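You operate a simulated robot arm through the tools that you are given. There is no shell and no other tool. Be economical: measure what you need, move in short steps, check, and stop when the job is done.

You run a simulated robot arm. Do the job below in one go: nothing can be reset, and whatever is moved stays where it is left.

## Task
Put things in order on the top of the dining table. At the end: the short white candle stands where the yellow candle stood; the clear bottle with the orange cap (marked "JUICE") stands where the folded pink cloth stood; the yellow candle stands where the clear bottle with the orange cap stood; the folded pink cloth from the top of the dining table is on the beige small wooden board; whatever was shut is shut again. Leave all else as you found it, and nothing knocked over.

The check looks at the end state, three seconds after you hand in, the way a careful person would. Anything else that was tipped, shoved, dropped, spilled or broken makes it a failure. A push-on lid holds only when it is set on centred and level and pressed home; a screw cap is set on level and turned clockwise until tight. Flat cloth is picked up by pressing the open fingertips on it (5 to 10 N) and closing them slowly along it; thin cloth reads only 2 to 8 mm in the jaws.

## Robot
A 6-joint arm with a two-finger parallel gripper, fixed in place. Base frame: the origin is at the foot of the arm, x ahead of it, y to its left, z up; the work surface is at about z = 0. Readings come in mm, rad, newtons and seconds.
With the tool pointing down near the work surface it reaches from about 160 to 420 mm from the base axis. Its first joint turns from -1.152 to 1.152 rad. Payload 1.57 kg.
Tool frame: the origin (TCP) lies between the finger pads and is the grasp point; the fingertips stand 30 mm ahead of it; z points along the fingers, y is the line along which they close. The gripper opens to 80 mm. The fingers are 17 mm wide and 12 mm thick; the gripper's body (40 by 82 mm) begins 80 mm behind the TCP.
Orientation is told as [roll, pitch, yaw] about the base's x, y, z axes, in that order, counted from this pose: with the fingers straight down and closing along the base's y, the tool's x points along the base's -x, its y along +y and its z along -z.

## Interface
- The arm moves only by the tool move_arm. Its arguments are lists of equal length, an entry for each row: "xyz": the shift along the tool's x, y, z in m, a list of three; "rotation": the turn, a rotation vector about the tool's x, y, z in rad, a list of three; "jaw": the closure in counts, from 0 (fully open) to 255 (shut). In form: {"xyz": [[x, y, z], ...], "rotation": [[wx, wy, wz], ...], "jaw": [jaw, ...]}. A call has 1 to 10 rows; each row shifts and turns the commanded pose from where the row before left it, along the tool's axes as they then stand. Rows are played at 5 a second. More than 50 mm and 0.15 rad between two rows, or a gripper value outside its range, and nothing of the call is played. Where a pose cannot be reached the arm comes as near as it can. A force on the tool above 40 N (or 10 N above the force at the start of the call, whichever is more), or a blocked arm, ends the call early, and 0.2 s more pass. The fingers move at their own pace (about 153 mm/s each) and stop on an object; they squeeze with about 29 N. The grip force told is the motor's: it shows also when the fingers shut on nothing. Time passes only in rows, and 0.2 s behind the last, so rows that do not move let the fingers close. It gives the time, the measured TCP pose, the force on the tool (base axes), the opening and the grip force at its end, in the units of the frame above (readings bear some noise), with the torque about the TCP (base axes, N m) and any sound that the robot's microphone picked up, and new pictures: "pictures" is both (left out), scene, wrist or none.
- Cameras (640 x 400 px; columns grow to the right, rows downward): "scene" is fixed at [50.8, -323.9, 429.8]; the picture's right is [0.84, -0.55, 0.00], its down [-0.29, -0.44, -0.85] and it looks along [0.47, 0.71, -0.53] (base axes); focal length 340 px, centre (320, 200). "wrist" rides on the gripper at [72, -7, -122] in the tool frame; the picture's right is [0.09, 1.00, 0.00], its down [-0.84, 0.08, -0.54] and it looks along [-0.54, 0.05, 0.84] (tool axes); focal length 238 px, centre (320, 200). There is no depth. A picture from a camera that has moved, and an enlarged one, comes with that camera's place and axes in the base frame and with its lens.
- zoom(camera, box): a new picture of the part [left, top, right, bottom] of that camera's present view, enlarged. The clock stands still meanwhile.
- hand_in(): hands the job in; it is judged then, once.

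Work in short steps. Places have to be worked out from the pictures, the camera data and where the tool is seen: move nearer, look again, correct. Check each grasp and each placing, and mend what went wrong. You have 120 turns and 200 pictures in all, those below and enlarged ones among them. Open the gripper and draw the arm clear of the work before you hand the job in, unless the task says otherwise; then end with one line.

The tools are called after ">>>" by a JSON object that holds its "op" and its "data". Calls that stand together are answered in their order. move_arm: Moves the arm, as the interface text tells. Its arguments: {"type":"object","properties":{"xyz":{"type":"array"},"rotation":{"type":"array"},"jaw":{"type":"array"},"pictures":{"type":"string","enum":["both","scene","wrist","none"]}},"required":["xyz","rotation","jaw"]} The other tools are called the same way: zoom (camera, box) takes an enlarged picture of a part of a camera's view; hand_in () hands the job in.

At the start:

```text
t: 0.0
position: [218.0, 71.0, 266.6]
ee_rot: [0.0, 0.001, 0.001]
ft_force: [-0.8, -0.1, -0.5]
moment: [0.0, 0.0, -0.01]
finger_gap: 79.8
grip_force: 0.1
```

scene: 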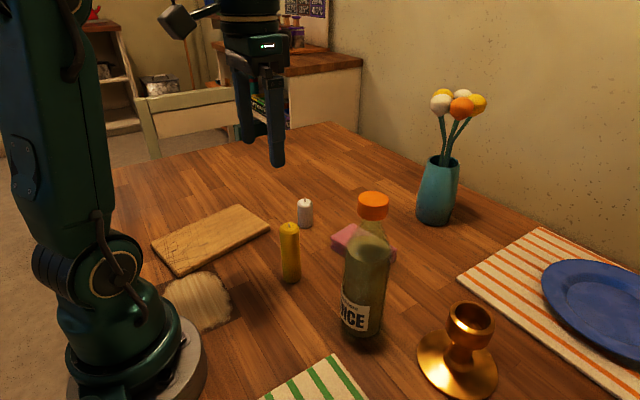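
wrist: 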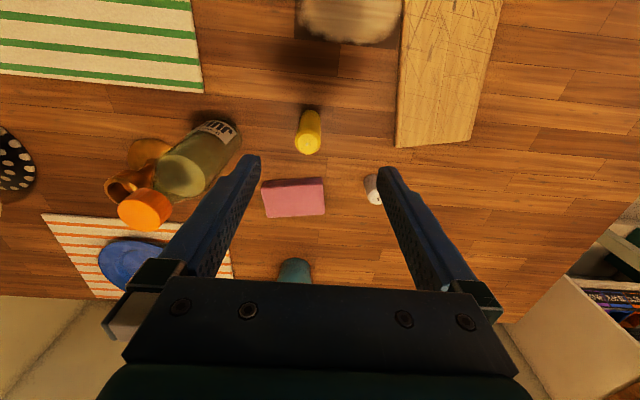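

I have rough positions: bottle about (283,-90), yellow (245,65), white (352,185), cloth (395,45). I'll zoom in on the boards and the bottle to tell them apart.

>>> {"op": "zoom", "data": {"camera": "scene", "box": [140, 190, 340, 340]}}

>>> {"op": "zoom", "data": {"camera": "scene", "box": [310, 180, 470, 360]}}

>>> {"op": "zoom", "data": {"camera": "wrist", "box": [240, 0, 520, 240]}}

```text
2.67 times, centred on (240, 265) of scene
camera zoom: at [50.8, -323.9, 429.8], right [0.84, -0.55, 0.0], down [-0.29, -0.44, -0.85], along [0.47, 0.71, -0.53], focal length 906 px, centre (533, 27)
```

zoom: 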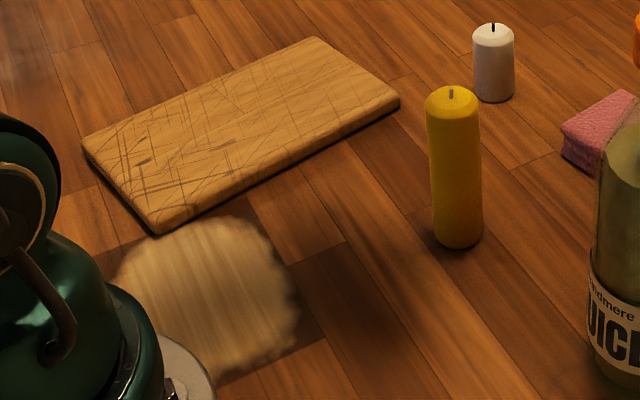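

```text
2.22 times, centred on (390, 270) of scene
camera zoom: at [50.8, -323.9, 429.8], right [0.84, -0.55, 0.0], down [-0.29, -0.44, -0.85], along [0.47, 0.71, -0.53], focal length 755 px, centre (164, 44)
```

zoom: 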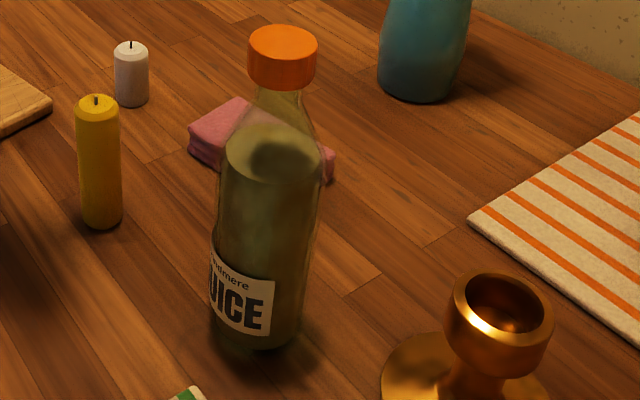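

```text
1.67 times, centred on (380, 120) of wrist
camera zoom: at [145.6, 65.0, 388.3], right [-0.09, 1.0, 0.0], down [0.84, 0.08, 0.54], along [0.54, 0.05, -0.84], focal length 397 px, centre (220, 333)
```

zoom: 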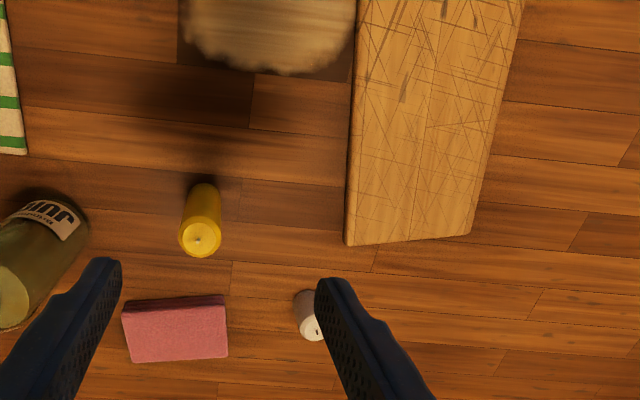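

The scratched plank is the board; the pale blob is only a mark on the table. The cloth is about 110x68x18 mm, centred near (389,39), turned about +0.19 rad. I'll move above it and turn so the fingers close across its short side.

>>> {"op": "move_arm", "data": {"xyz": [[-0.0428, -0.008, 0.01], [-0.0428, -0.008, 0.01], [-0.0428, -0.008, 0.01], [-0.0428, -0.008, 0.01], [0, 0, 0], [0, 0, 0], [0, 0, 0], [0, 0, 0], [0, 0, 0], [0, 0, 0]], "rotation": [[0, 0, 0], [0, 0, 0], [0, 0, 0], [0, 0, 0], [0, 0, 0.138], [0, 0, 0.138], [0, 0, 0.138], [0, 0, 0.138], [0, 0, 0.138], [0, 0, 0.138]], "jaw": [0, 0, 0, 0, 0, 0, 0, 0, 0, 0], "pictures": "none"}}

>>> {"op": "move_arm", "data": {"xyz": [[0, 0, 0.02], [0, 0, 0.02], [0, 0, 0.02], [0, 0, 0.02], [0, 0, 0]], "rotation": [[0, 0, 0.138], [0, 0, 0.138], [0, 0, 0.138], [0, 0, 0.138], [0, 0, 0]], "jaw": [0, 0, 0, 0, 0]}}

```text
t: 2.2
position: [353.0, 40.8, 222.1]
ee_rot: [0.001, 0.001, -0.831]
ft_force: [0.8, 0.1, 0.2]
moment: [-0.01, -0.03, -0.01]
finger_gap: 80.1
grip_force: 0.0
out of reach, approached as far as the arm can: row 4
```

```text
t: 3.4
position: [353.5, 41.0, 142.2]
ee_rot: [0.0, 0.001, -1.383]
ft_force: [-1.1, 0.0, -0.1]
moment: [-0.02, -0.03, 0.04]
finger_gap: 80.3
grip_force: 0.1
camera wrist: at [333.7, 109.9, 264.5], right [0.96, 0.28, 0.0], down [0.23, -0.81, 0.54], along [0.15, -0.52, -0.84], focal length 238 px, centre (320, 200)
```

scene: 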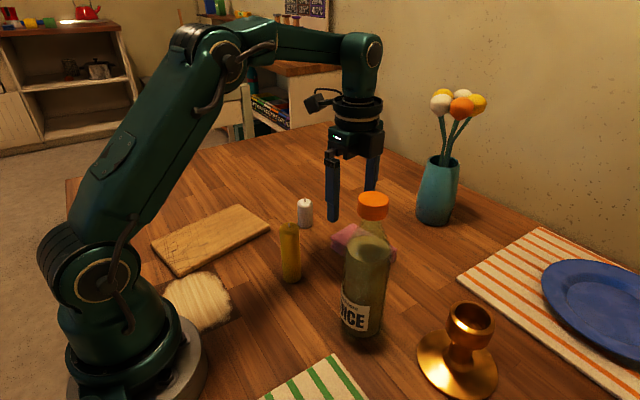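
wrist: 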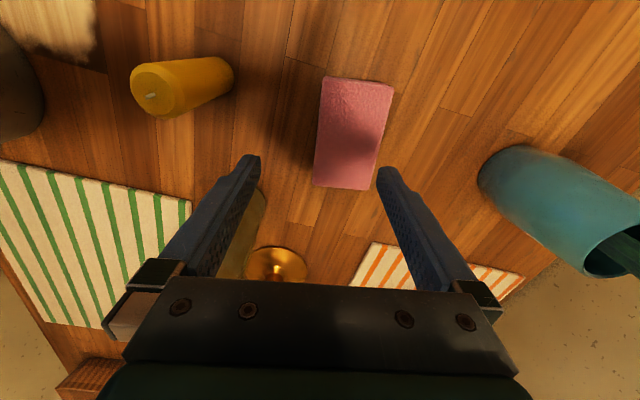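

Cloth fix from this view: centre (386,38), 68 mm short side, well aligned with the jaws. I'll shift about 33 mm outward and lower to z≈85, then check.

>>> {"op": "move_arm", "data": {"xyz": [[0, 0, 0.03], [-0.0045, 0.016, 0.015], [-0.0045, 0.016, 0.015], [0, 0, 0]], "rotation": [[0, 0, 0], [0, 0, 0], [0, 0, 0], [0, 0, 0]], "jaw": [0, 0, 0, 0]}}

```text
t: 4.4
position: [387.7, 38.0, 83.3]
ee_rot: [0.0, 0.001, -1.382]
ft_force: [-1.1, -0.1, -0.1]
moment: [0.01, 0.0, 0.02]
finger_gap: 80.2
grip_force: 0.2
camera wrist: at [367.4, 106.5, 205.0], right [0.96, 0.28, 0.0], down [0.23, -0.81, 0.54], along [0.15, -0.52, -0.84], focal length 238 px, centre (320, 200)
```

scene: 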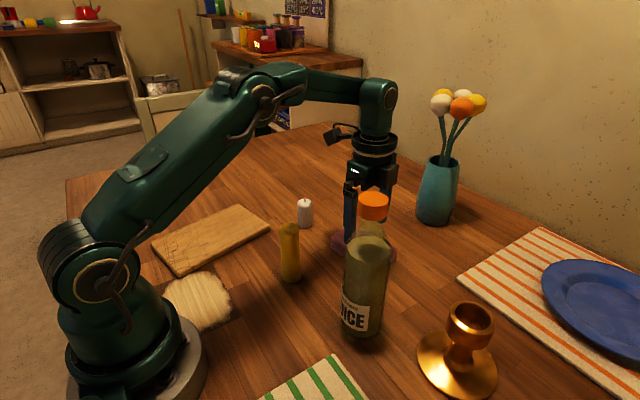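
wrist: 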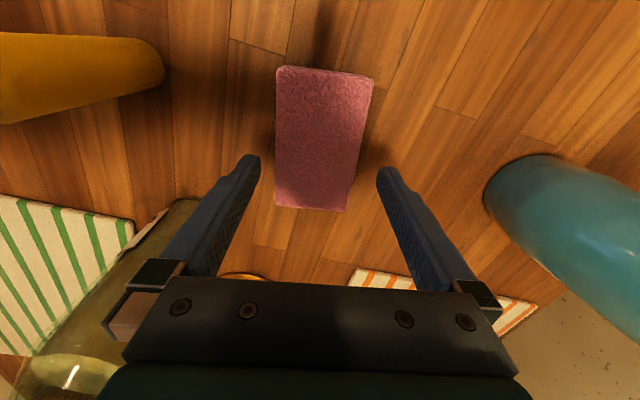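

Fingers straddle the cloth nicely (centre about 386,37; half-width about 33). Descending to TCP z≈36.

>>> {"op": "move_arm", "data": {"xyz": [[0, -0.002, 0.012], [0, 0, 0.012], [0, 0, 0.012], [0, 0, 0.011], [0, 0, 0]], "rotation": [[0, 0, 0], [0, 0, 0], [0, 0, 0], [0, 0, 0], [0, 0, 0]], "jaw": [0, 0, 0, 0, 0]}}

```text
t: 5.6
position: [384.7, 37.6, 36.9]
ee_rot: [-0.001, -0.002, -1.381]
ft_force: [-0.5, 0.4, 0.1]
moment: [0.01, -0.02, 0.0]
finger_gap: 79.9
grip_force: 0.0
camera wrist: at [364.5, 106.7, 157.7], right [0.96, 0.28, 0.0], down [0.24, -0.81, 0.54], along [0.15, -0.52, -0.84], focal length 238 px, centre (320, 200)
```

scene: 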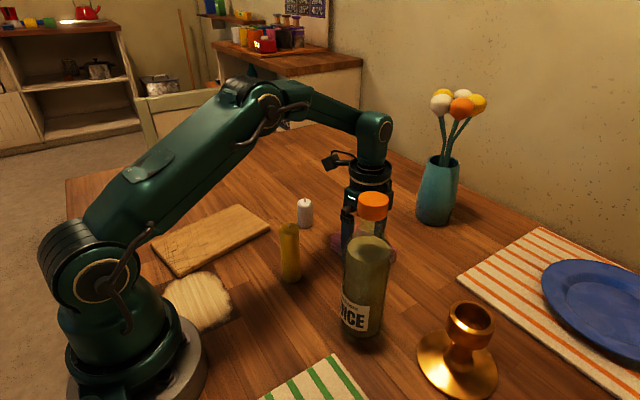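
wrist: 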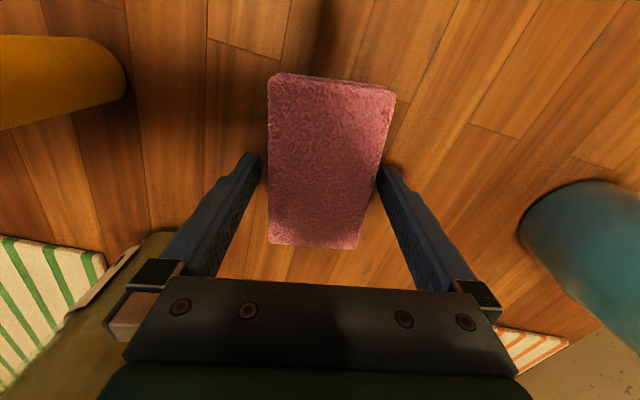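

Fingers are on both sides with no contact. Closing gradually.

>>> {"op": "move_arm", "data": {"xyz": [[0, 0, 0.001], [0, 0, 0], [0, 0, 0], [0, 0, 0], [0, 0, 0], [0, 0, 0], [0, 0, 0]], "rotation": [[0, 0, 0], [0, 0, 0], [0, 0, 0], [0, 0, 0], [0, 0, 0], [0, 0, 0], [0, 0, 0]], "jaw": [20, 35, 50, 65, 80, 100, 100]}}

```text
t: 7.2
position: [384.9, 39.6, 34.1]
ee_rot: [0.0, 0.0, -1.381]
ft_force: [0.2, -0.6, 0.1]
moment: [-0.02, -0.02, 0.02]
finger_gap: 64.8
grip_force: 28.6
camera wrist: at [364.5, 106.6, 156.9], right [0.96, 0.28, 0.0], down [0.23, -0.81, 0.54], along [0.15, -0.52, -0.84], focal length 238 px, centre (320, 200)
```

scene: 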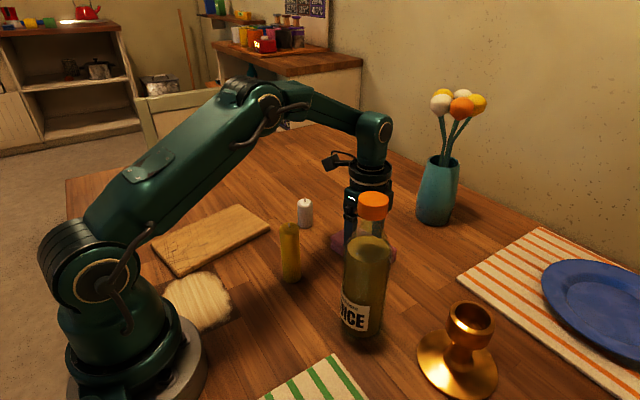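
wrist: 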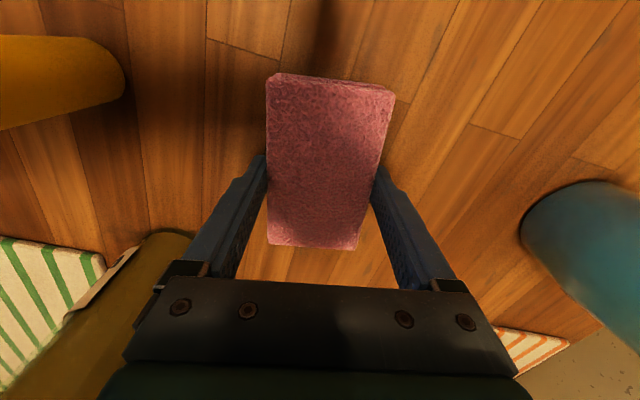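

Firm grip at 64.8 mm. Lifting carefully, then drawing inward and up.

>>> {"op": "move_arm", "data": {"xyz": [[0, 0, -0.01], [0, 0, -0.015], [0, 0, -0.02], [0, 0, -0.025], [0.0028, -0.0148, -0.02], [0.0028, -0.0148, -0.02], [0.0028, -0.0148, -0.02], [0.0028, -0.0148, -0.02], [0, 0, 0]], "rotation": [[0, 0, 0], [0, 0, 0], [0, 0, 0], [0, 0, 0], [0, 0, 0], [0, 0, 0], [0, 0, 0], [0, 0, 0], [0, 0, 0]], "jaw": [110, 110, 110, 110, 110, 110, 110, 110, 110]}}

```text
t: 9.2
position: [325.4, 36.9, 185.6]
ee_rot: [0.001, 0.001, -1.379]
ft_force: [0.6, 0.3, -0.5]
moment: [-0.02, -0.01, 0.02]
finger_gap: 65.2
grip_force: 29.0
camera wrist: at [303.9, 106.0, 306.8], right [0.96, 0.28, 0.0], down [0.24, -0.81, 0.54], along [0.15, -0.52, -0.84], focal length 238 px, centre (320, 200)
```

scene: 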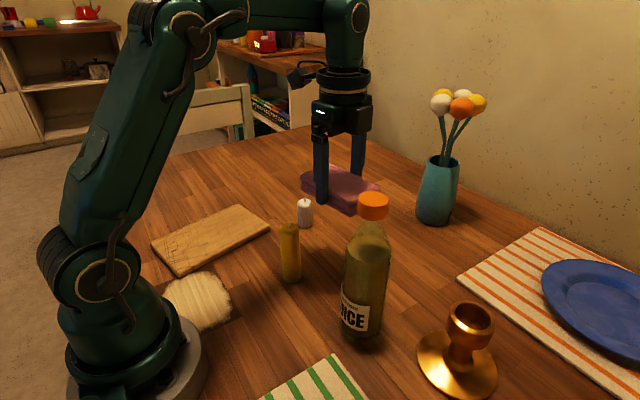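
wrist: 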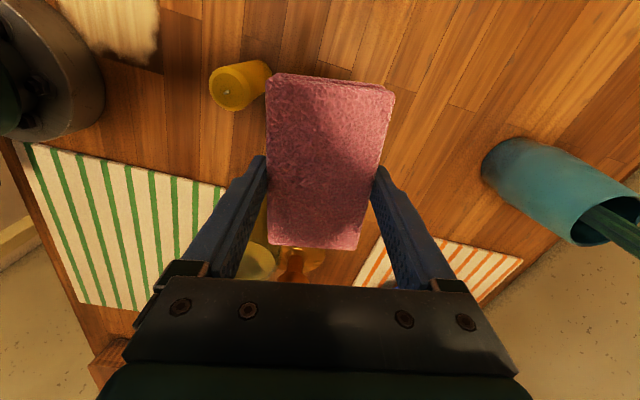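

Cloth is held level at z≈185. Rotating to align its long side with the board.

>>> {"op": "move_arm", "data": {"xyz": [[0, 0, 0], [0, 0, 0], [0, 0, 0], [0, 0, 0], [0, 0, 0], [0, 0, 0], [0, 0, 0], [0, 0, 0], [0, 0, 0], [0, 0, 0]], "rotation": [[0, 0, -0.145], [0, 0, -0.145], [0, 0, -0.145], [0, 0, -0.145], [0, 0, -0.145], [0, 0, -0.145], [0, 0, -0.145], [0, 0, -0.145], [0, 0, -0.145], [0, 0, -0.145]], "jaw": [110, 110, 110, 110, 110, 110, 110, 110, 110, 110], "pictures": "none"}}

>>> {"op": "move_arm", "data": {"xyz": [[0, 0, 0], [0.024, 0.036, 0], [0.024, 0.036, 0], [0.024, 0.036, 0], [0.024, 0.036, 0], [0.023, 0.036, 0.0], [0, 0, 0]], "rotation": [[0, 0, -0.13], [0, 0, 0], [0, 0, 0], [0, 0, 0], [0, 0, 0], [0, 0, 0], [0, 0, 0]], "jaw": [110, 110, 110, 110, 110, 110, 110]}}

```text
t: 11.4
position: [325.1, 37.7, 184.0]
ee_rot: [0.0, 0.0, 0.073]
ft_force: [-0.2, -0.5, -0.7]
moment: [-0.01, 0.0, 0.01]
finger_gap: 64.8
grip_force: 28.5
```

```text
t: 13.0
position: [172.2, 190.8, 183.5]
ee_rot: [0.0, -0.001, 0.2]
ft_force: [-0.2, 0.4, -0.8]
moment: [0.01, 0.01, 0.03]
finger_gap: 65.0
grip_force: 29.0
camera wrist: at [103.6, 168.4, 306.4], right [-0.29, 0.96, 0.0], down [0.8, 0.24, 0.54], along [0.52, 0.16, -0.84], focal length 238 px, centre (320, 200)
```

scene: 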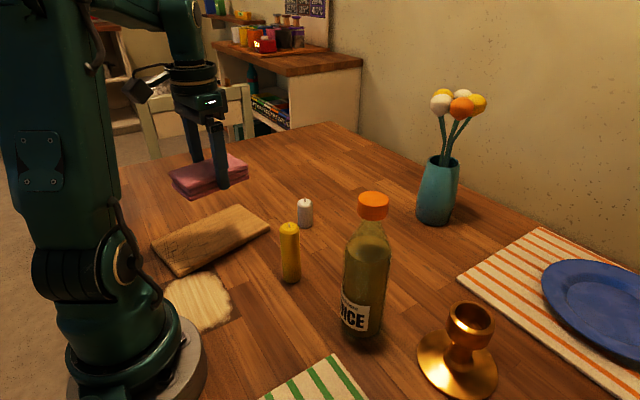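
wrist: 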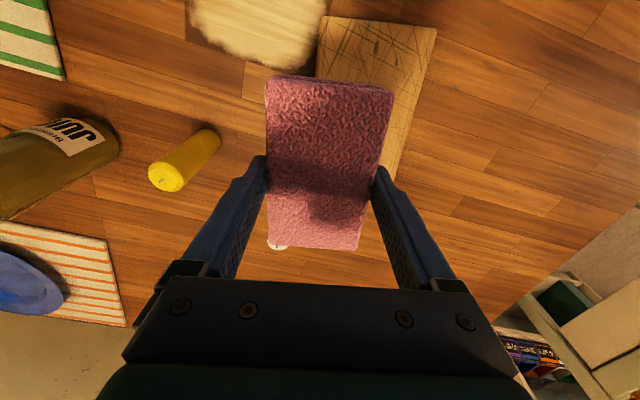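

Still need +49 mm in y. Shifting over the board's centre and lowering to z≈120.

>>> {"op": "move_arm", "data": {"xyz": [[-0.008, 0.0235, 0], [-0.008, 0.0235, 0], [0, 0, 0.03], [0, 0, 0.03], [0, 0, 0]], "rotation": [[0, 0, 0], [0, 0, 0], [0, 0, 0], [0, 0, 0], [0, 0, 0]], "jaw": [110, 110, 110, 110, 110]}}

```text
t: 14.2
position: [178.6, 239.9, 124.4]
ee_rot: [0.001, 0.001, 0.2]
ft_force: [0.4, 0.2, -0.3]
moment: [0.02, 0.02, 0.01]
finger_gap: 65.0
grip_force: 29.0
camera wrist: at [109.7, 218.2, 246.5], right [-0.29, 0.96, 0.0], down [0.8, 0.24, 0.54], along [0.52, 0.16, -0.84], focal length 238 px, centre (320, 200)
```

scene: 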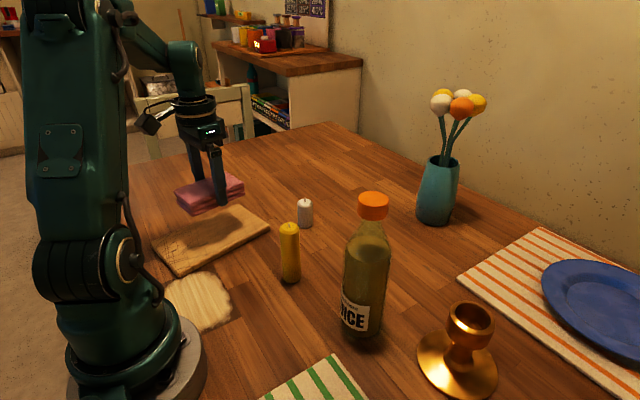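
wrist: 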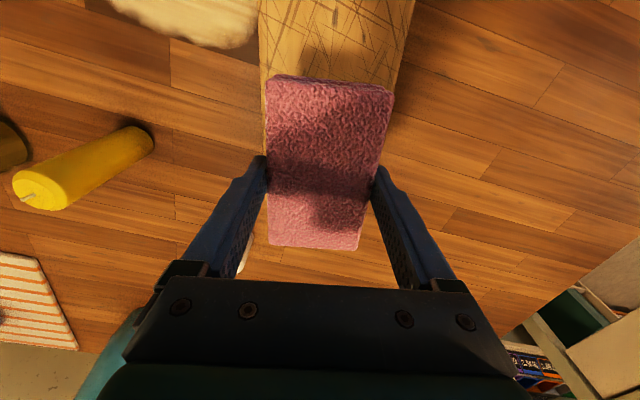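

Cloth sits over the board. Board top is at about 15 mm, so contact should come near TCP z≈48. Lowering to 58, then feeling down.

>>> {"op": "move_arm", "data": {"xyz": [[0, 0, 0.025], [0, 0, 0.025], [0, 0, 0.012], [0, 0, 0.004], [0, 0, 0]], "rotation": [[0, 0, 0], [0, 0, 0], [0, 0, 0], [0, 0, 0], [0, 0, 0]], "jaw": [110, 110, 110, 110, 110]}}

```text
t: 15.4
position: [178.3, 238.2, 57.9]
ee_rot: [0.0, -0.001, 0.199]
ft_force: [0.0, 0.6, -0.7]
moment: [0.04, -0.01, -0.03]
finger_gap: 65.2
grip_force: 29.7
camera wrist: at [109.2, 217.5, 180.7], right [-0.29, 0.96, 0.0], down [0.8, 0.24, 0.54], along [0.52, 0.16, -0.84], focal length 238 px, centre (320, 200)
```

scene: 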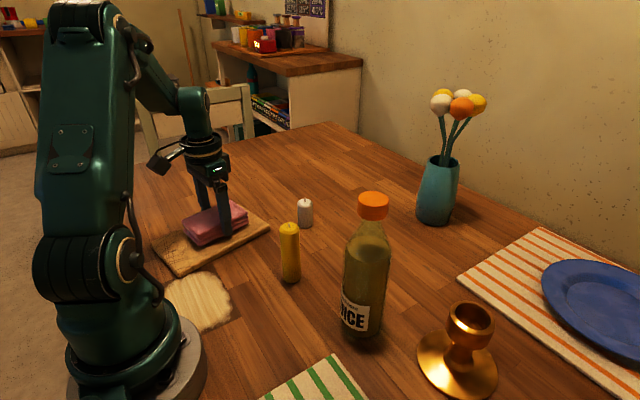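
wrist: 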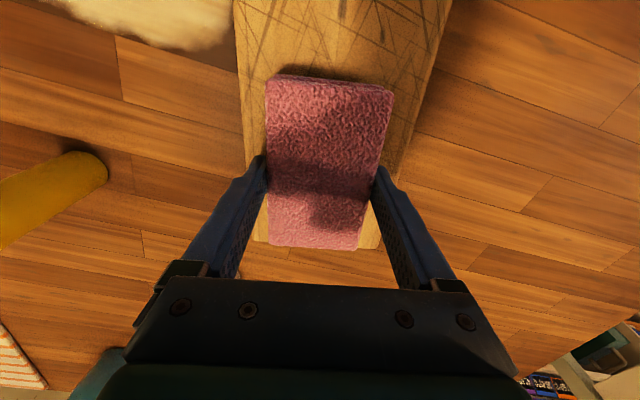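

Cloth is close to the board's far end. Shifting 25 mm toward the middle and feeling down in small steps.

>>> {"op": "move_arm", "data": {"xyz": [[0.0125, 0.002, 0], [0.0125, 0.002, 0], [0, 0, 0.003], [0, 0, 0.003], [0, 0, 0.002], [0, 0, 0]], "rotation": [[0, 0, 0], [0, 0, 0], [0, 0, 0], [0, 0, 0], [0, 0, 0], [0, 0, 0]], "jaw": [110, 110, 110, 110, 110, 110]}}

```text
t: 16.8
position: [160.0, 234.9, 50.5]
ee_rot: [0.0, -0.001, 0.201]
ft_force: [-0.3, -0.8, -0.9]
moment: [0.01, -0.01, -0.03]
finger_gap: 65.2
grip_force: 29.1
out of reach, approached as far as the arm can: row 2
camera wrist: at [92.2, 212.8, 172.8], right [-0.29, 0.96, 0.0], down [0.8, 0.24, 0.54], along [0.52, 0.16, -0.84], focal length 238 px, centre (320, 200)
```

scene: 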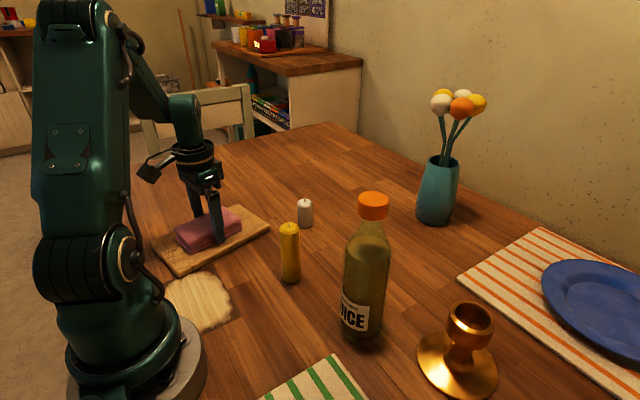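
wrist: 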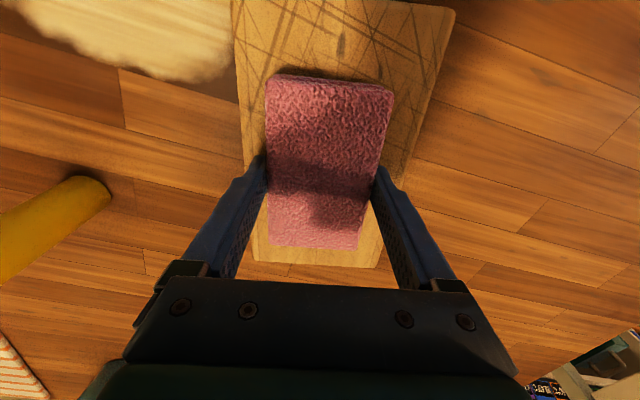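

Well placed over the board now; no contact yet. Feeling further down.

>>> {"op": "move_arm", "data": {"xyz": [[0, 0, 0.0015], [0, 0, 0.0015], [0, 0, 0]], "rotation": [[0, 0, 0], [0, 0, 0], [0, 0, 0]], "jaw": [110, 110, 110], "pictures": "none"}}

>>> {"op": "zoom", "data": {"camera": "scene", "box": [140, 190, 290, 290]}}

```text
t: 17.6
position: [160.7, 234.5, 47.7]
ee_rot: [0.002, -0.001, 0.201]
ft_force: [-2.2, -6.3, 38.3]
moment: [-0.28, 0.03, -0.02]
finger_gap: 65.1
grip_force: 29.2
```

```text
4.00 times, centred on (215, 240) of scene
camera zoom: at [50.7, -324.0, 429.7], right [0.84, -0.55, 0.0], down [-0.29, -0.44, -0.85], along [0.47, 0.71, -0.53], focal length 1359 px, centre (740, 40)
```

zoom: 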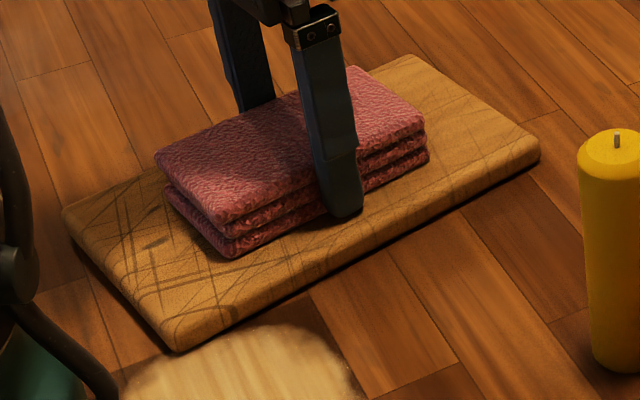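

Contact made at z≈48. Backing off 1 mm, releasing, and rising.

>>> {"op": "move_arm", "data": {"xyz": [[0, 0, -0.001], [0, 0, -0.0005], [0, 0, 0], [0, 0, 0], [0, 0, 0], [0, 0, -0.01], [0, 0, -0.04], [0, 0, -0.05], [0, 0, -0.05]], "rotation": [[0, 0, 0], [0, 0, 0], [0, 0, 0], [0, 0, 0], [0, 0, 0], [0, 0, 0], [0, 0, 0], [0, 0, 0], [0, 0, 0]], "jaw": [110, 110, 30, 0, 0, 0, 0, 0, 0]}}

```text
t: 19.6
position: [162.0, 236.0, 198.9]
ee_rot: [0.003, 0.001, 0.199]
ft_force: [0.6, -0.9, -0.2]
moment: [-0.02, -0.01, 0.04]
finger_gap: 80.1
grip_force: 0.2
camera wrist: at [92.4, 213.7, 321.9], right [-0.29, 0.96, 0.0], down [0.81, 0.24, 0.54], along [0.52, 0.16, -0.84], focal length 238 px, centre (320, 200)
```

scene: 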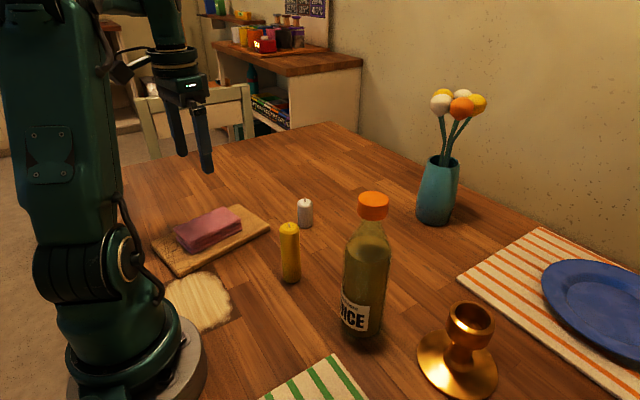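
wrist: 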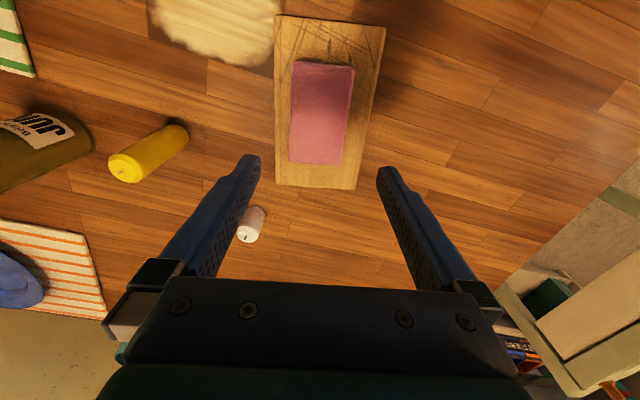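

Cloth is resting on the board. Next is the bottle at about (292,-76), 218 mm tall and 60 mm across. I'll grip its body with the tool tilted 30° outward. First, swing across at height and look.

>>> {"op": "move_arm", "data": {"xyz": [[0, 0, 0], [0, 0, 0], [0, 0, 0], [-0.0193, -0.0384, -0.0045], [-0.0193, -0.0384, -0.0045], [-0.0193, -0.0384, -0.0045], [-0.0193, -0.0384, -0.0045], [-0.0193, -0.0384, -0.0045], [-0.0193, -0.0384, -0.0045], [-0.0193, -0.0384, -0.0045]], "rotation": [[0, 0, 0.15], [0, 0, 0.15], [0, 0, 0.149], [0, 0, 0], [0, 0, 0], [0, 0, 0], [0, 0, 0], [0, 0, 0], [0, 0, 0], [0, 0, 0]], "jaw": [0, 0, 0, 0, 0, 0, 0, 0, 0, 0]}}

```text
t: 21.8
position: [226.3, -60.7, 229.5]
ee_rot: [-0.001, 0.0, -0.249]
ft_force: [0.6, -0.4, 0.6]
moment: [0.01, -0.01, 0.01]
finger_gap: 80.0
grip_force: 0.0
camera wrist: at [154.5, -49.9, 352.6], right [0.16, 0.99, 0.0], down [0.83, -0.13, 0.54], along [0.53, -0.08, -0.84], focal length 238 px, centre (320, 200)
```

scene: 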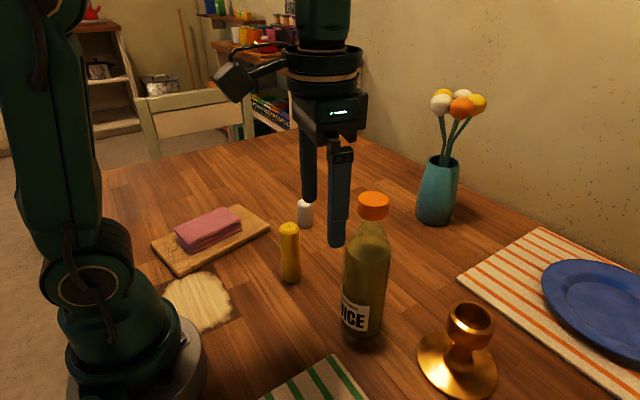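
wrist: 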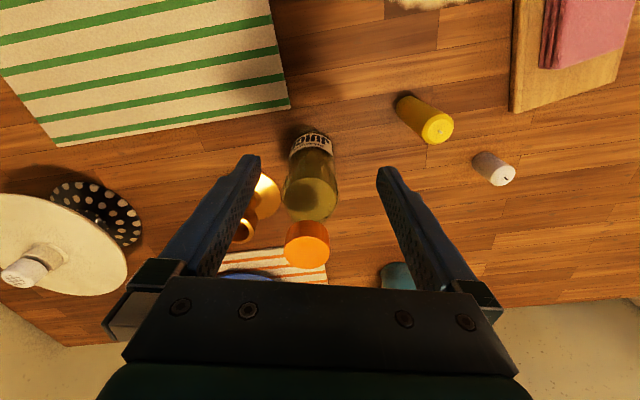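

Combining the views, the bottle axis is at about (285,-80) with the top near 222. Tilting 30° outward and correcting laterally by -4 mm.

>>> {"op": "move_arm", "data": {"xyz": [[0, -0.0043, 0], [0, 0, 0], [0, 0, 0], [0, 0, 0], [0, 0, 0]], "rotation": [[0, -0.131, 0], [0, -0.131, 0], [0, -0.131, 0], [0, -0.131, 0], [0, 0, 0]], "jaw": [0, 0, 0, 0, 0]}}

```text
t: 23.0
position: [226.0, -63.8, 230.6]
ee_rot: [0.0, -0.523, -0.249]
ft_force: [0.9, -0.3, 0.4]
moment: [0.01, -0.02, 0.02]
finger_gap: 80.0
grip_force: 0.0
camera wrist: at [103.7, -40.3, 299.9], right [0.17, 0.98, -0.05], down [0.46, -0.04, 0.89], along [0.87, -0.17, -0.46], focal length 238 px, centre (320, 200)
```

scene: 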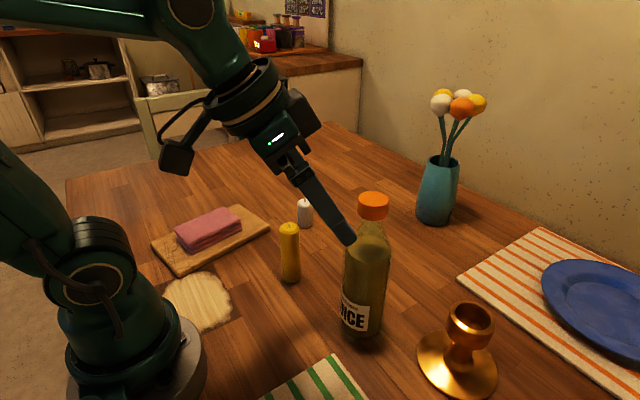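
wrist: 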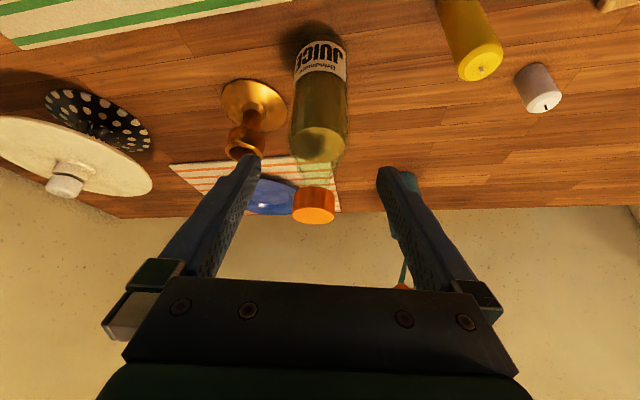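

Bottle at about (286,-82), nearly centred between the fingers. Sliding in along the tool axis, 90 mm first.

>>> {"op": "move_arm", "data": {"xyz": [[0, -0.003, 0.03], [0, 0, 0.03], [0, 0, 0.03], [0, 0, 0]], "rotation": [[0, 0, 0], [0, 0, 0], [0, 0, 0], [0, 0, 0]], "jaw": [0, 0, 0, 0]}}

```text
t: 24.0
position: [268.4, -77.2, 153.4]
ee_rot: [-0.001, -0.524, -0.248]
ft_force: [0.6, 0.2, -0.3]
moment: [0.01, -0.01, 0.06]
finger_gap: 79.9
grip_force: 0.0
camera wrist: at [146.9, -54.1, 222.8], right [0.17, 0.98, -0.05], down [0.46, -0.04, 0.89], along [0.87, -0.17, -0.46], focal length 238 px, centre (320, 200)
```

scene: 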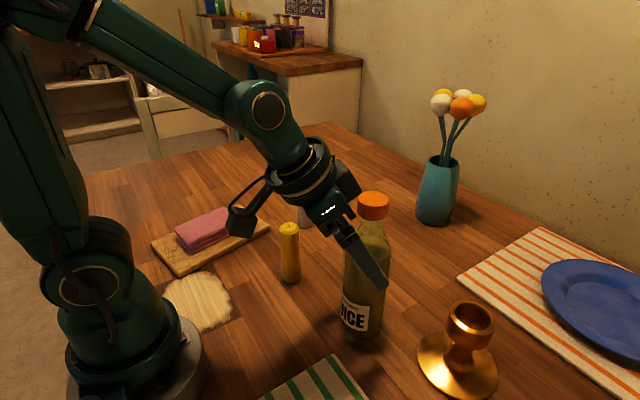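
wrist: 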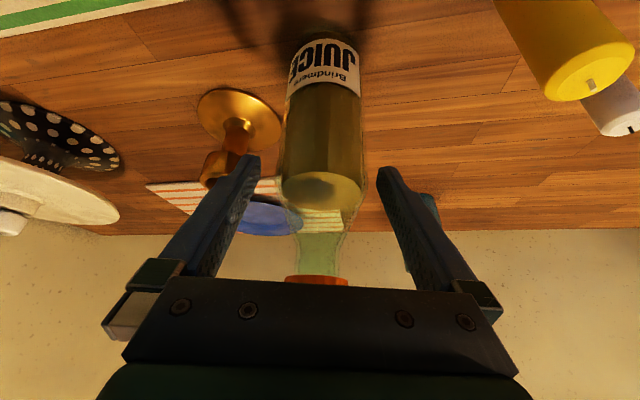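

Bottle well centred between the fingers. Finishing the approach to TCP z≈110 on its axis.

>>> {"op": "move_arm", "data": {"xyz": [[0.002, 0, 0.016], [0.002, 0, 0.015], [0.0017, 0, 0.015], [0, 0, 0]], "rotation": [[0, 0, 0], [0, 0, 0], [0, 0, 0], [0, 0, 0]], "jaw": [0, 0, 0, 0]}}

>>> {"op": "zoom", "data": {"camera": "scene", "box": [250, 150, 450, 350]}}

```text
t: 25.0
position: [284.1, -82.3, 109.3]
ee_rot: [0.003, -0.521, -0.247]
ft_force: [-0.8, -0.3, -1.1]
moment: [-0.01, -0.09, 0.03]
finger_gap: 80.2
grip_force: 0.1
camera wrist: at [164.2, -58.5, 179.6], right [0.17, 0.98, -0.04], down [0.46, -0.04, 0.89], along [0.87, -0.17, -0.46], focal length 238 px, centre (320, 200)
```

scene: 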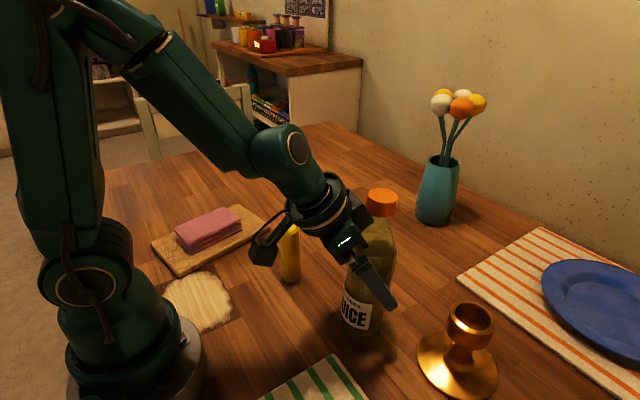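
wrist: 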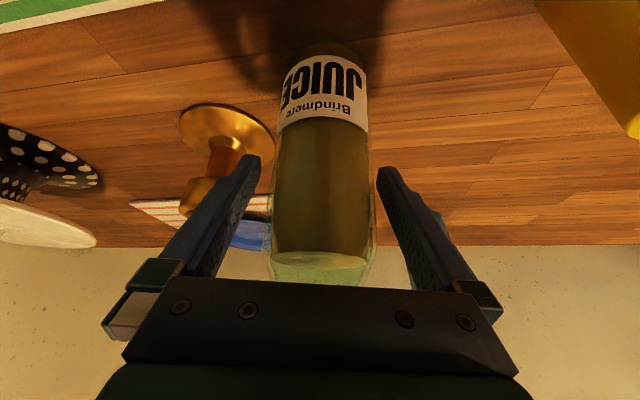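

```text
2.00 times, centred on (350, 250) of scene
camera zoom: at [50.8, -323.9, 429.8], right [0.84, -0.55, 0.0], down [-0.29, -0.44, -0.85], along [0.47, 0.71, -0.53], focal length 680 px, centre (260, 100)
```

zoom: 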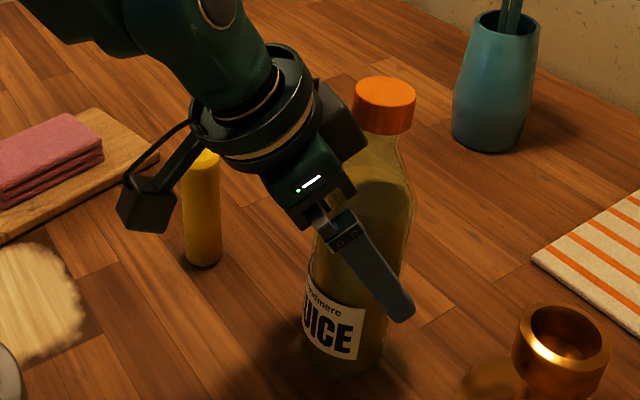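

The cap has shifted a few pixels, so the palm seems to be pressing the bottle's shoulder and tilting it slightly. Backing off along the tool axis a little.

>>> {"op": "move_arm", "data": {"xyz": [[-0.001, 0, -0.005], [-0.001, 0, -0.005], [0, 0, -0.005], [0, 0, -0.005], [0, 0, 0]], "rotation": [[0, 0, 0], [0, 0, 0], [0, 0, 0], [0, 0, 0], [0, 0, 0]], "jaw": [0, 0, 0, 0, 0], "pictures": "wrist"}}

>>> {"op": "zoom", "data": {"camera": "scene", "box": [310, 180, 470, 360]}}

```text
t: 26.2
position: [277.8, -80.1, 127.1]
ee_rot: [0.0, -0.526, -0.247]
ft_force: [-0.9, 0.1, -1.4]
moment: [-0.05, -0.07, 0.05]
finger_gap: 79.7
grip_force: 0.0
camera wrist: at [156.8, -56.7, 197.9], right [0.17, 0.98, -0.05], down [0.46, -0.04, 0.89], along [0.87, -0.17, -0.46], focal length 238 px, centre (320, 200)
```

wrist: 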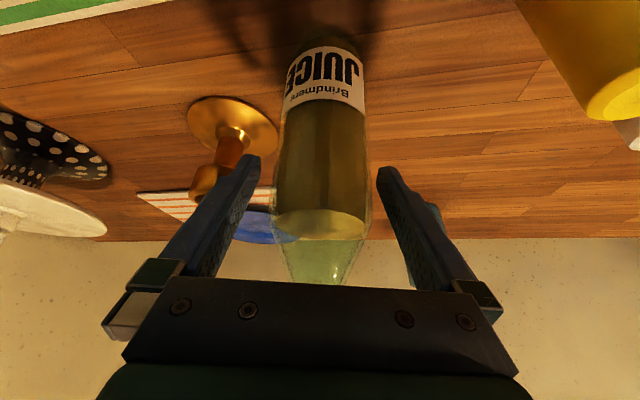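

```text
2.22 times, centred on (390, 270) of scene
camera zoom: at [50.8, -323.9, 429.8], right [0.84, -0.55, 0.0], down [-0.29, -0.44, -0.85], along [0.47, 0.71, -0.53], focal length 755 px, centre (164, 44)
```

zoom: 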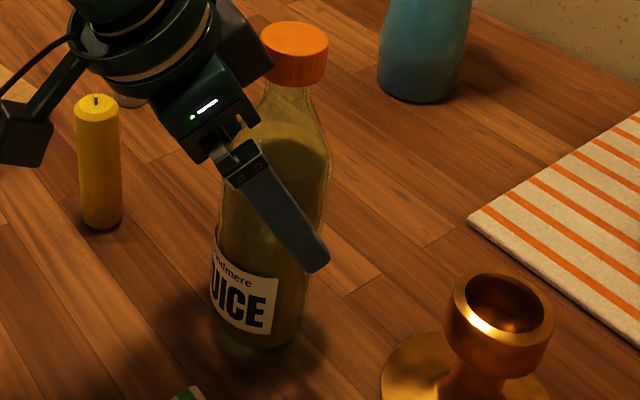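

The cap is still leaning about 6 mm; the wrist's bulk is touching it. Retracting slowly along the tool axis so it settles upright, then I'll use a steeper tilt (45°).

>>> {"op": "move_arm", "data": {"xyz": [[0, 0, -0.003], [0, 0, -0.003], [0, 0, -0.004], [0, 0, -0.005], [0, 0, -0.01], [0, 0, -0.015], [0, 0, -0.02], [0, 0, 0]], "rotation": [[0, 0, 0], [0, 0, 0], [0, 0, 0], [0, 0, 0], [0, 0, 0], [0, 0, 0], [0, 0, 0], [0, 0, 0]], "jaw": [0, 0, 0, 0, 0, 0, 0, 0], "pictures": "wrist"}}

>>> {"op": "zoom", "data": {"camera": "scene", "box": [310, 180, 470, 360]}}

```text
t: 28.0
position: [247.3, -72.5, 180.1]
ee_rot: [-0.001, -0.523, -0.247]
ft_force: [-0.2, 0.2, -0.1]
moment: [-0.02, 0.01, 0.0]
finger_gap: 80.0
grip_force: 0.0
camera wrist: at [126.9, -49.6, 250.5], right [0.17, 0.98, -0.05], down [0.46, -0.04, 0.89], along [0.87, -0.17, -0.46], focal length 238 px, centre (320, 200)
```

wrist: 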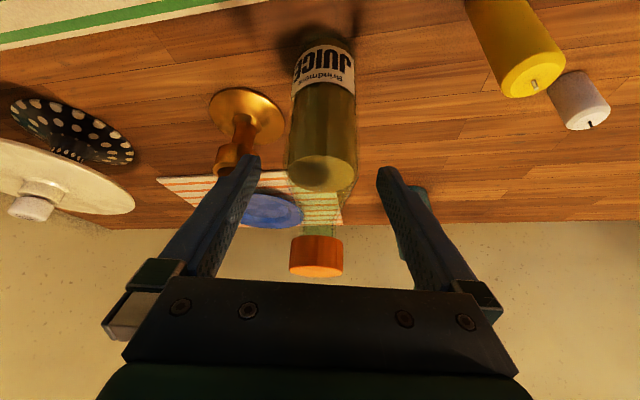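

```text
2.22 times, centred on (390, 270) of scene
camera zoom: at [50.8, -323.9, 429.8], right [0.84, -0.55, 0.0], down [-0.29, -0.44, -0.85], along [0.47, 0.71, -0.53], focal length 755 px, centre (164, 44)
```

zoom: 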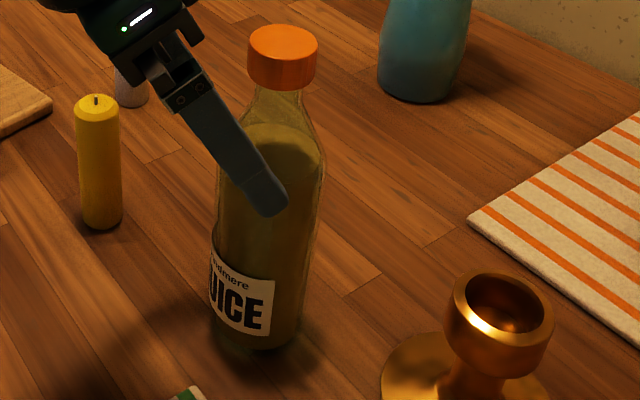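

Bottle is back upright in exactly its original spot. Tilting to 45°, lowering, then advancing partway.

>>> {"op": "move_arm", "data": {"xyz": [[0, 0, 0], [0, 0, 0], [0.016, 0, 0.016], [0.016, 0, 0.016], [0.016, 0, 0.016], [-0.008, 0, 0.008], [0, 0, 0]], "rotation": [[0, -0.131, 0], [0, -0.131, 0], [0, 0, 0], [0, 0, 0], [0, 0, 0], [0, 0, 0], [0, 0, 0]], "jaw": [0, 0, 0, 0, 0, 0, 0], "pictures": "wrist"}}

>>> {"op": "zoom", "data": {"camera": "scene", "box": [310, 180, 470, 360]}}

```text
t: 29.6
position: [268.7, -100.8, 138.6]
ee_rot: [0.001, -0.785, -0.248]
ft_force: [-0.5, 0.3, 0.4]
moment: [-0.04, 0.01, -0.02]
finger_gap: 80.0
grip_force: 0.0
out of reach, approached as far as the arm can: row 2, 3, 5
camera wrist: at [135.1, -73.9, 174.7], right [0.18, 0.98, -0.07], down [0.22, 0.02, 0.98], along [0.96, -0.19, -0.21], focal length 238 px, centre (320, 200)
```

wrist: 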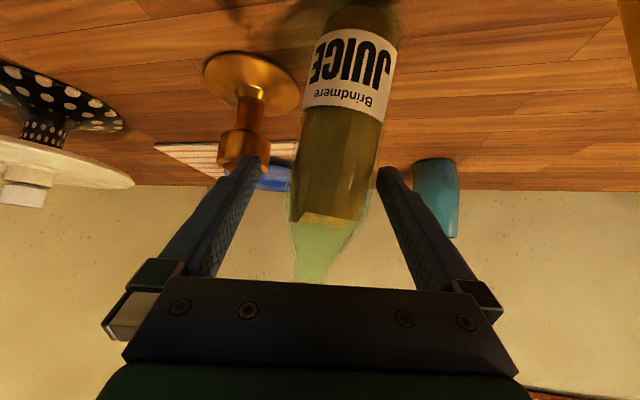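

```text
2.22 times, centred on (390, 270) of scene
camera zoom: at [50.8, -323.9, 429.8], right [0.84, -0.55, 0.0], down [-0.29, -0.44, -0.85], along [0.47, 0.71, -0.53], focal length 755 px, centre (164, 44)
```

zoom: 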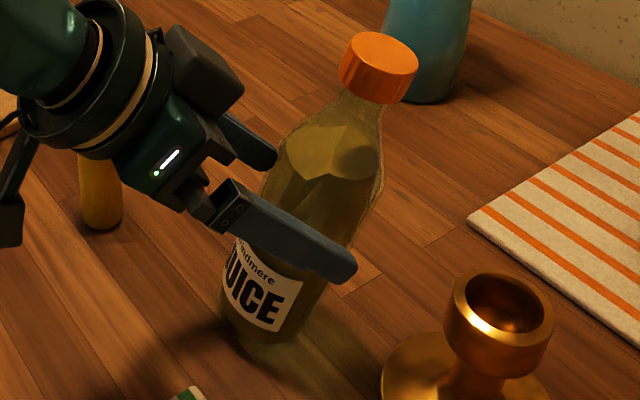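

The 45° pose was beyond reach: the arm swerved sideways and the left finger is leaning the bottle. I'll ease back in tool +y by small steps so it settles upright.

>>> {"op": "move_arm", "data": {"xyz": [[0, 0.002, 0], [0, 0.002, 0], [0, 0.002, 0], [0, 0.002, 0], [0, 0, 0]], "rotation": [[0, 0, 0], [0, 0, 0], [0, 0, 0], [0, 0, 0], [0, 0, 0]], "jaw": [0, 0, 0, 0, 0], "pictures": "wrist"}}

>>> {"op": "zoom", "data": {"camera": "scene", "box": [310, 180, 470, 360]}}

```text
t: 30.8
position: [271.8, -92.8, 138.7]
ee_rot: [0.002, -0.789, -0.248]
ft_force: [-0.4, 1.8, 0.7]
moment: [0.01, 0.01, 0.05]
finger_gap: 79.9
grip_force: 0.0
camera wrist: at [137.4, -65.9, 174.5], right [0.18, 0.98, -0.06], down [0.22, 0.02, 0.98], along [0.96, -0.19, -0.21], focal length 238 px, centre (320, 200)
```

wrist: 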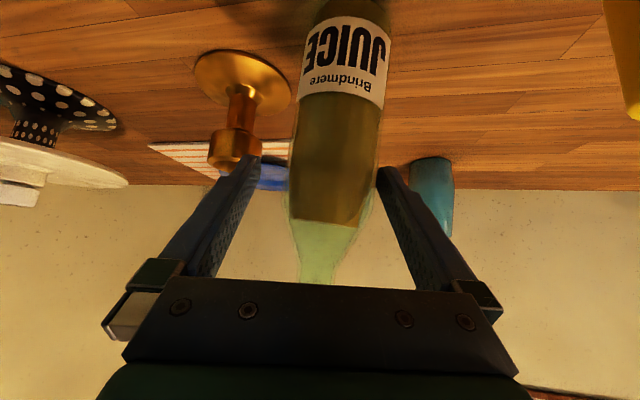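

```text
2.22 times, centred on (390, 270) of scene
camera zoom: at [50.8, -323.9, 429.8], right [0.84, -0.55, 0.0], down [-0.29, -0.44, -0.85], along [0.47, 0.71, -0.53], focal length 755 px, centre (164, 44)
```

zoom: 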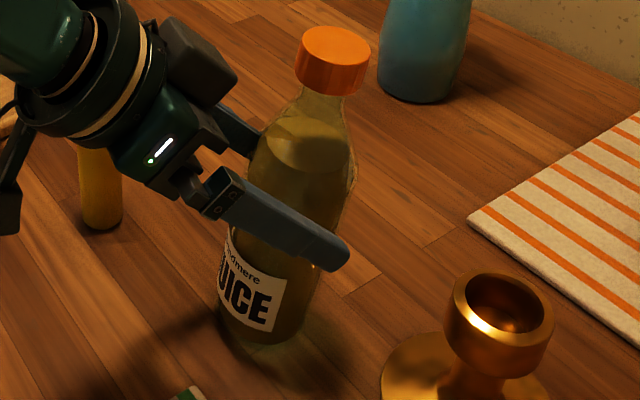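

It works; the lean is decreasing. Continuing in +y.

>>> {"op": "move_arm", "data": {"xyz": [[0, 0.002, 0], [0, 0.002, 0], [0, 0.002, 0], [0, 0.002, 0], [0, 0.002, 0], [0, 0, 0]], "rotation": [[0, 0, 0], [0, 0, 0], [0, 0, 0], [0, 0, 0], [0, 0, 0], [0, 0, 0]], "jaw": [0, 0, 0, 0, 0, 0], "pictures": "wrist"}}

>>> {"op": "zoom", "data": {"camera": "scene", "box": [310, 180, 470, 360]}}

```text
t: 32.2
position: [274.2, -86.9, 137.3]
ee_rot: [0.001, -0.791, -0.247]
ft_force: [-0.4, 2.1, 0.9]
moment: [0.08, -0.05, 0.02]
finger_gap: 79.9
grip_force: 0.1
out of reach, approached as far as the arm can: row 4
camera wrist: at [138.9, -60.6, 172.5], right [0.18, 0.98, -0.06], down [0.22, 0.02, 0.98], along [0.96, -0.19, -0.21], focal length 238 px, centre (320, 200)
```

wrist: 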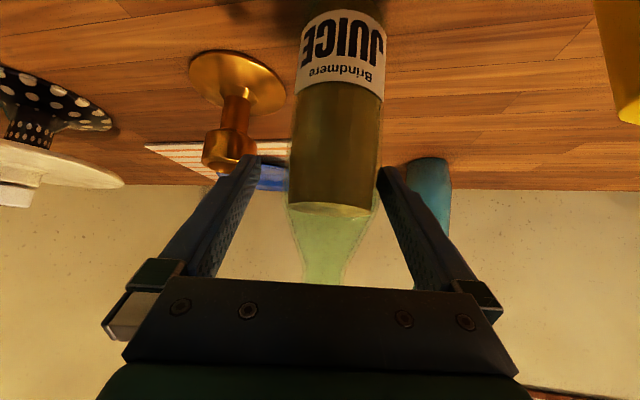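

```text
2.22 times, centred on (390, 270) of scene
camera zoom: at [50.8, -323.9, 429.8], right [0.84, -0.55, 0.0], down [-0.29, -0.44, -0.85], along [0.47, 0.71, -0.53], focal length 755 px, centre (164, 44)
```

zoom: 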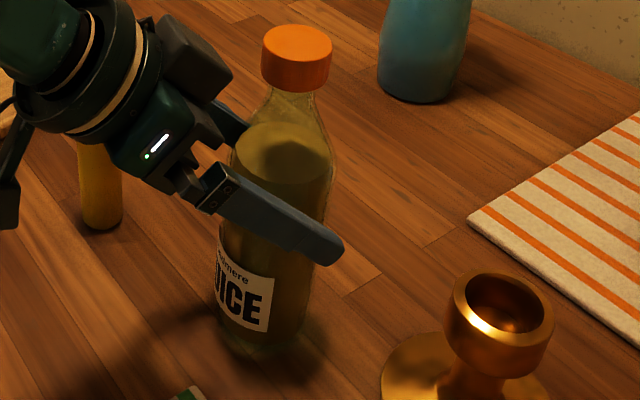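

Almost upright. Easing a few mm more in +y with a little outward travel to stay in reach.

>>> {"op": "move_arm", "data": {"xyz": [[-0.0015, 0.0015, 0.0015], [-0.0015, 0.002, 0.0015], [-0.0015, 0.002, 0.0015], [0, 0.002, 0], [0, 0.002, 0], [0, 0, 0]], "rotation": [[0, 0, 0], [0, 0, 0], [0, 0, 0], [0, 0, 0], [0, 0, 0], [0, 0, 0]], "jaw": [0, 0, 0, 0, 0, 0], "pictures": "wrist"}}

>>> {"op": "zoom", "data": {"camera": "scene", "box": [310, 180, 470, 360]}}

```text
t: 33.6
position: [280.5, -81.3, 135.3]
ee_rot: [0.002, -0.794, -0.247]
ft_force: [-0.5, -0.2, -0.2]
moment: [0.02, -0.02, 0.02]
finger_gap: 79.9
grip_force: 0.0
out of reach, approached as far as the arm can: row 2
camera wrist: at [145.1, -54.5, 170.8], right [0.18, 0.98, -0.06], down [0.21, 0.02, 0.98], along [0.96, -0.19, -0.2], focal length 238 px, centre (320, 200)
```

wrist: 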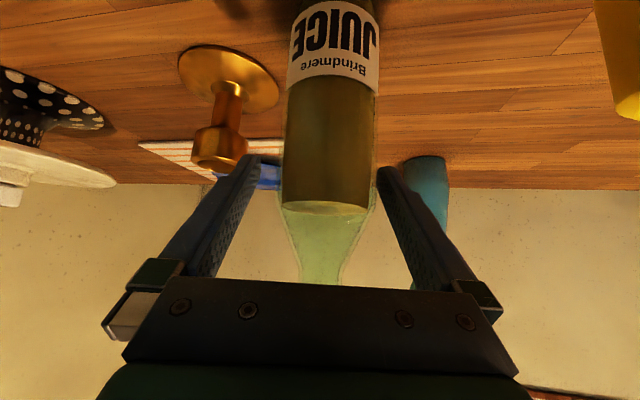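

```text
2.22 times, centred on (390, 270) of scene
camera zoom: at [50.8, -323.9, 429.8], right [0.84, -0.55, 0.0], down [-0.29, -0.44, -0.85], along [0.47, 0.71, -0.53], focal length 755 px, centre (164, 44)
```

zoom: 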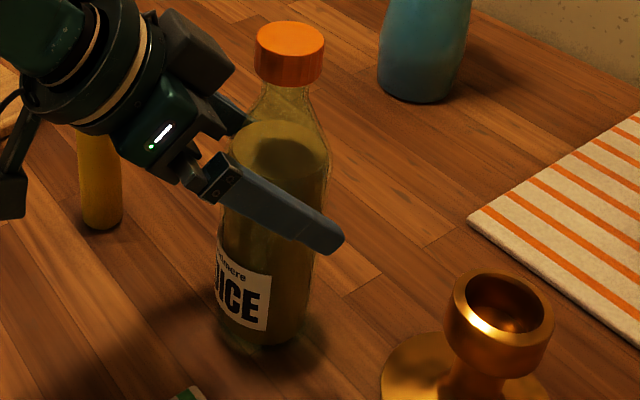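

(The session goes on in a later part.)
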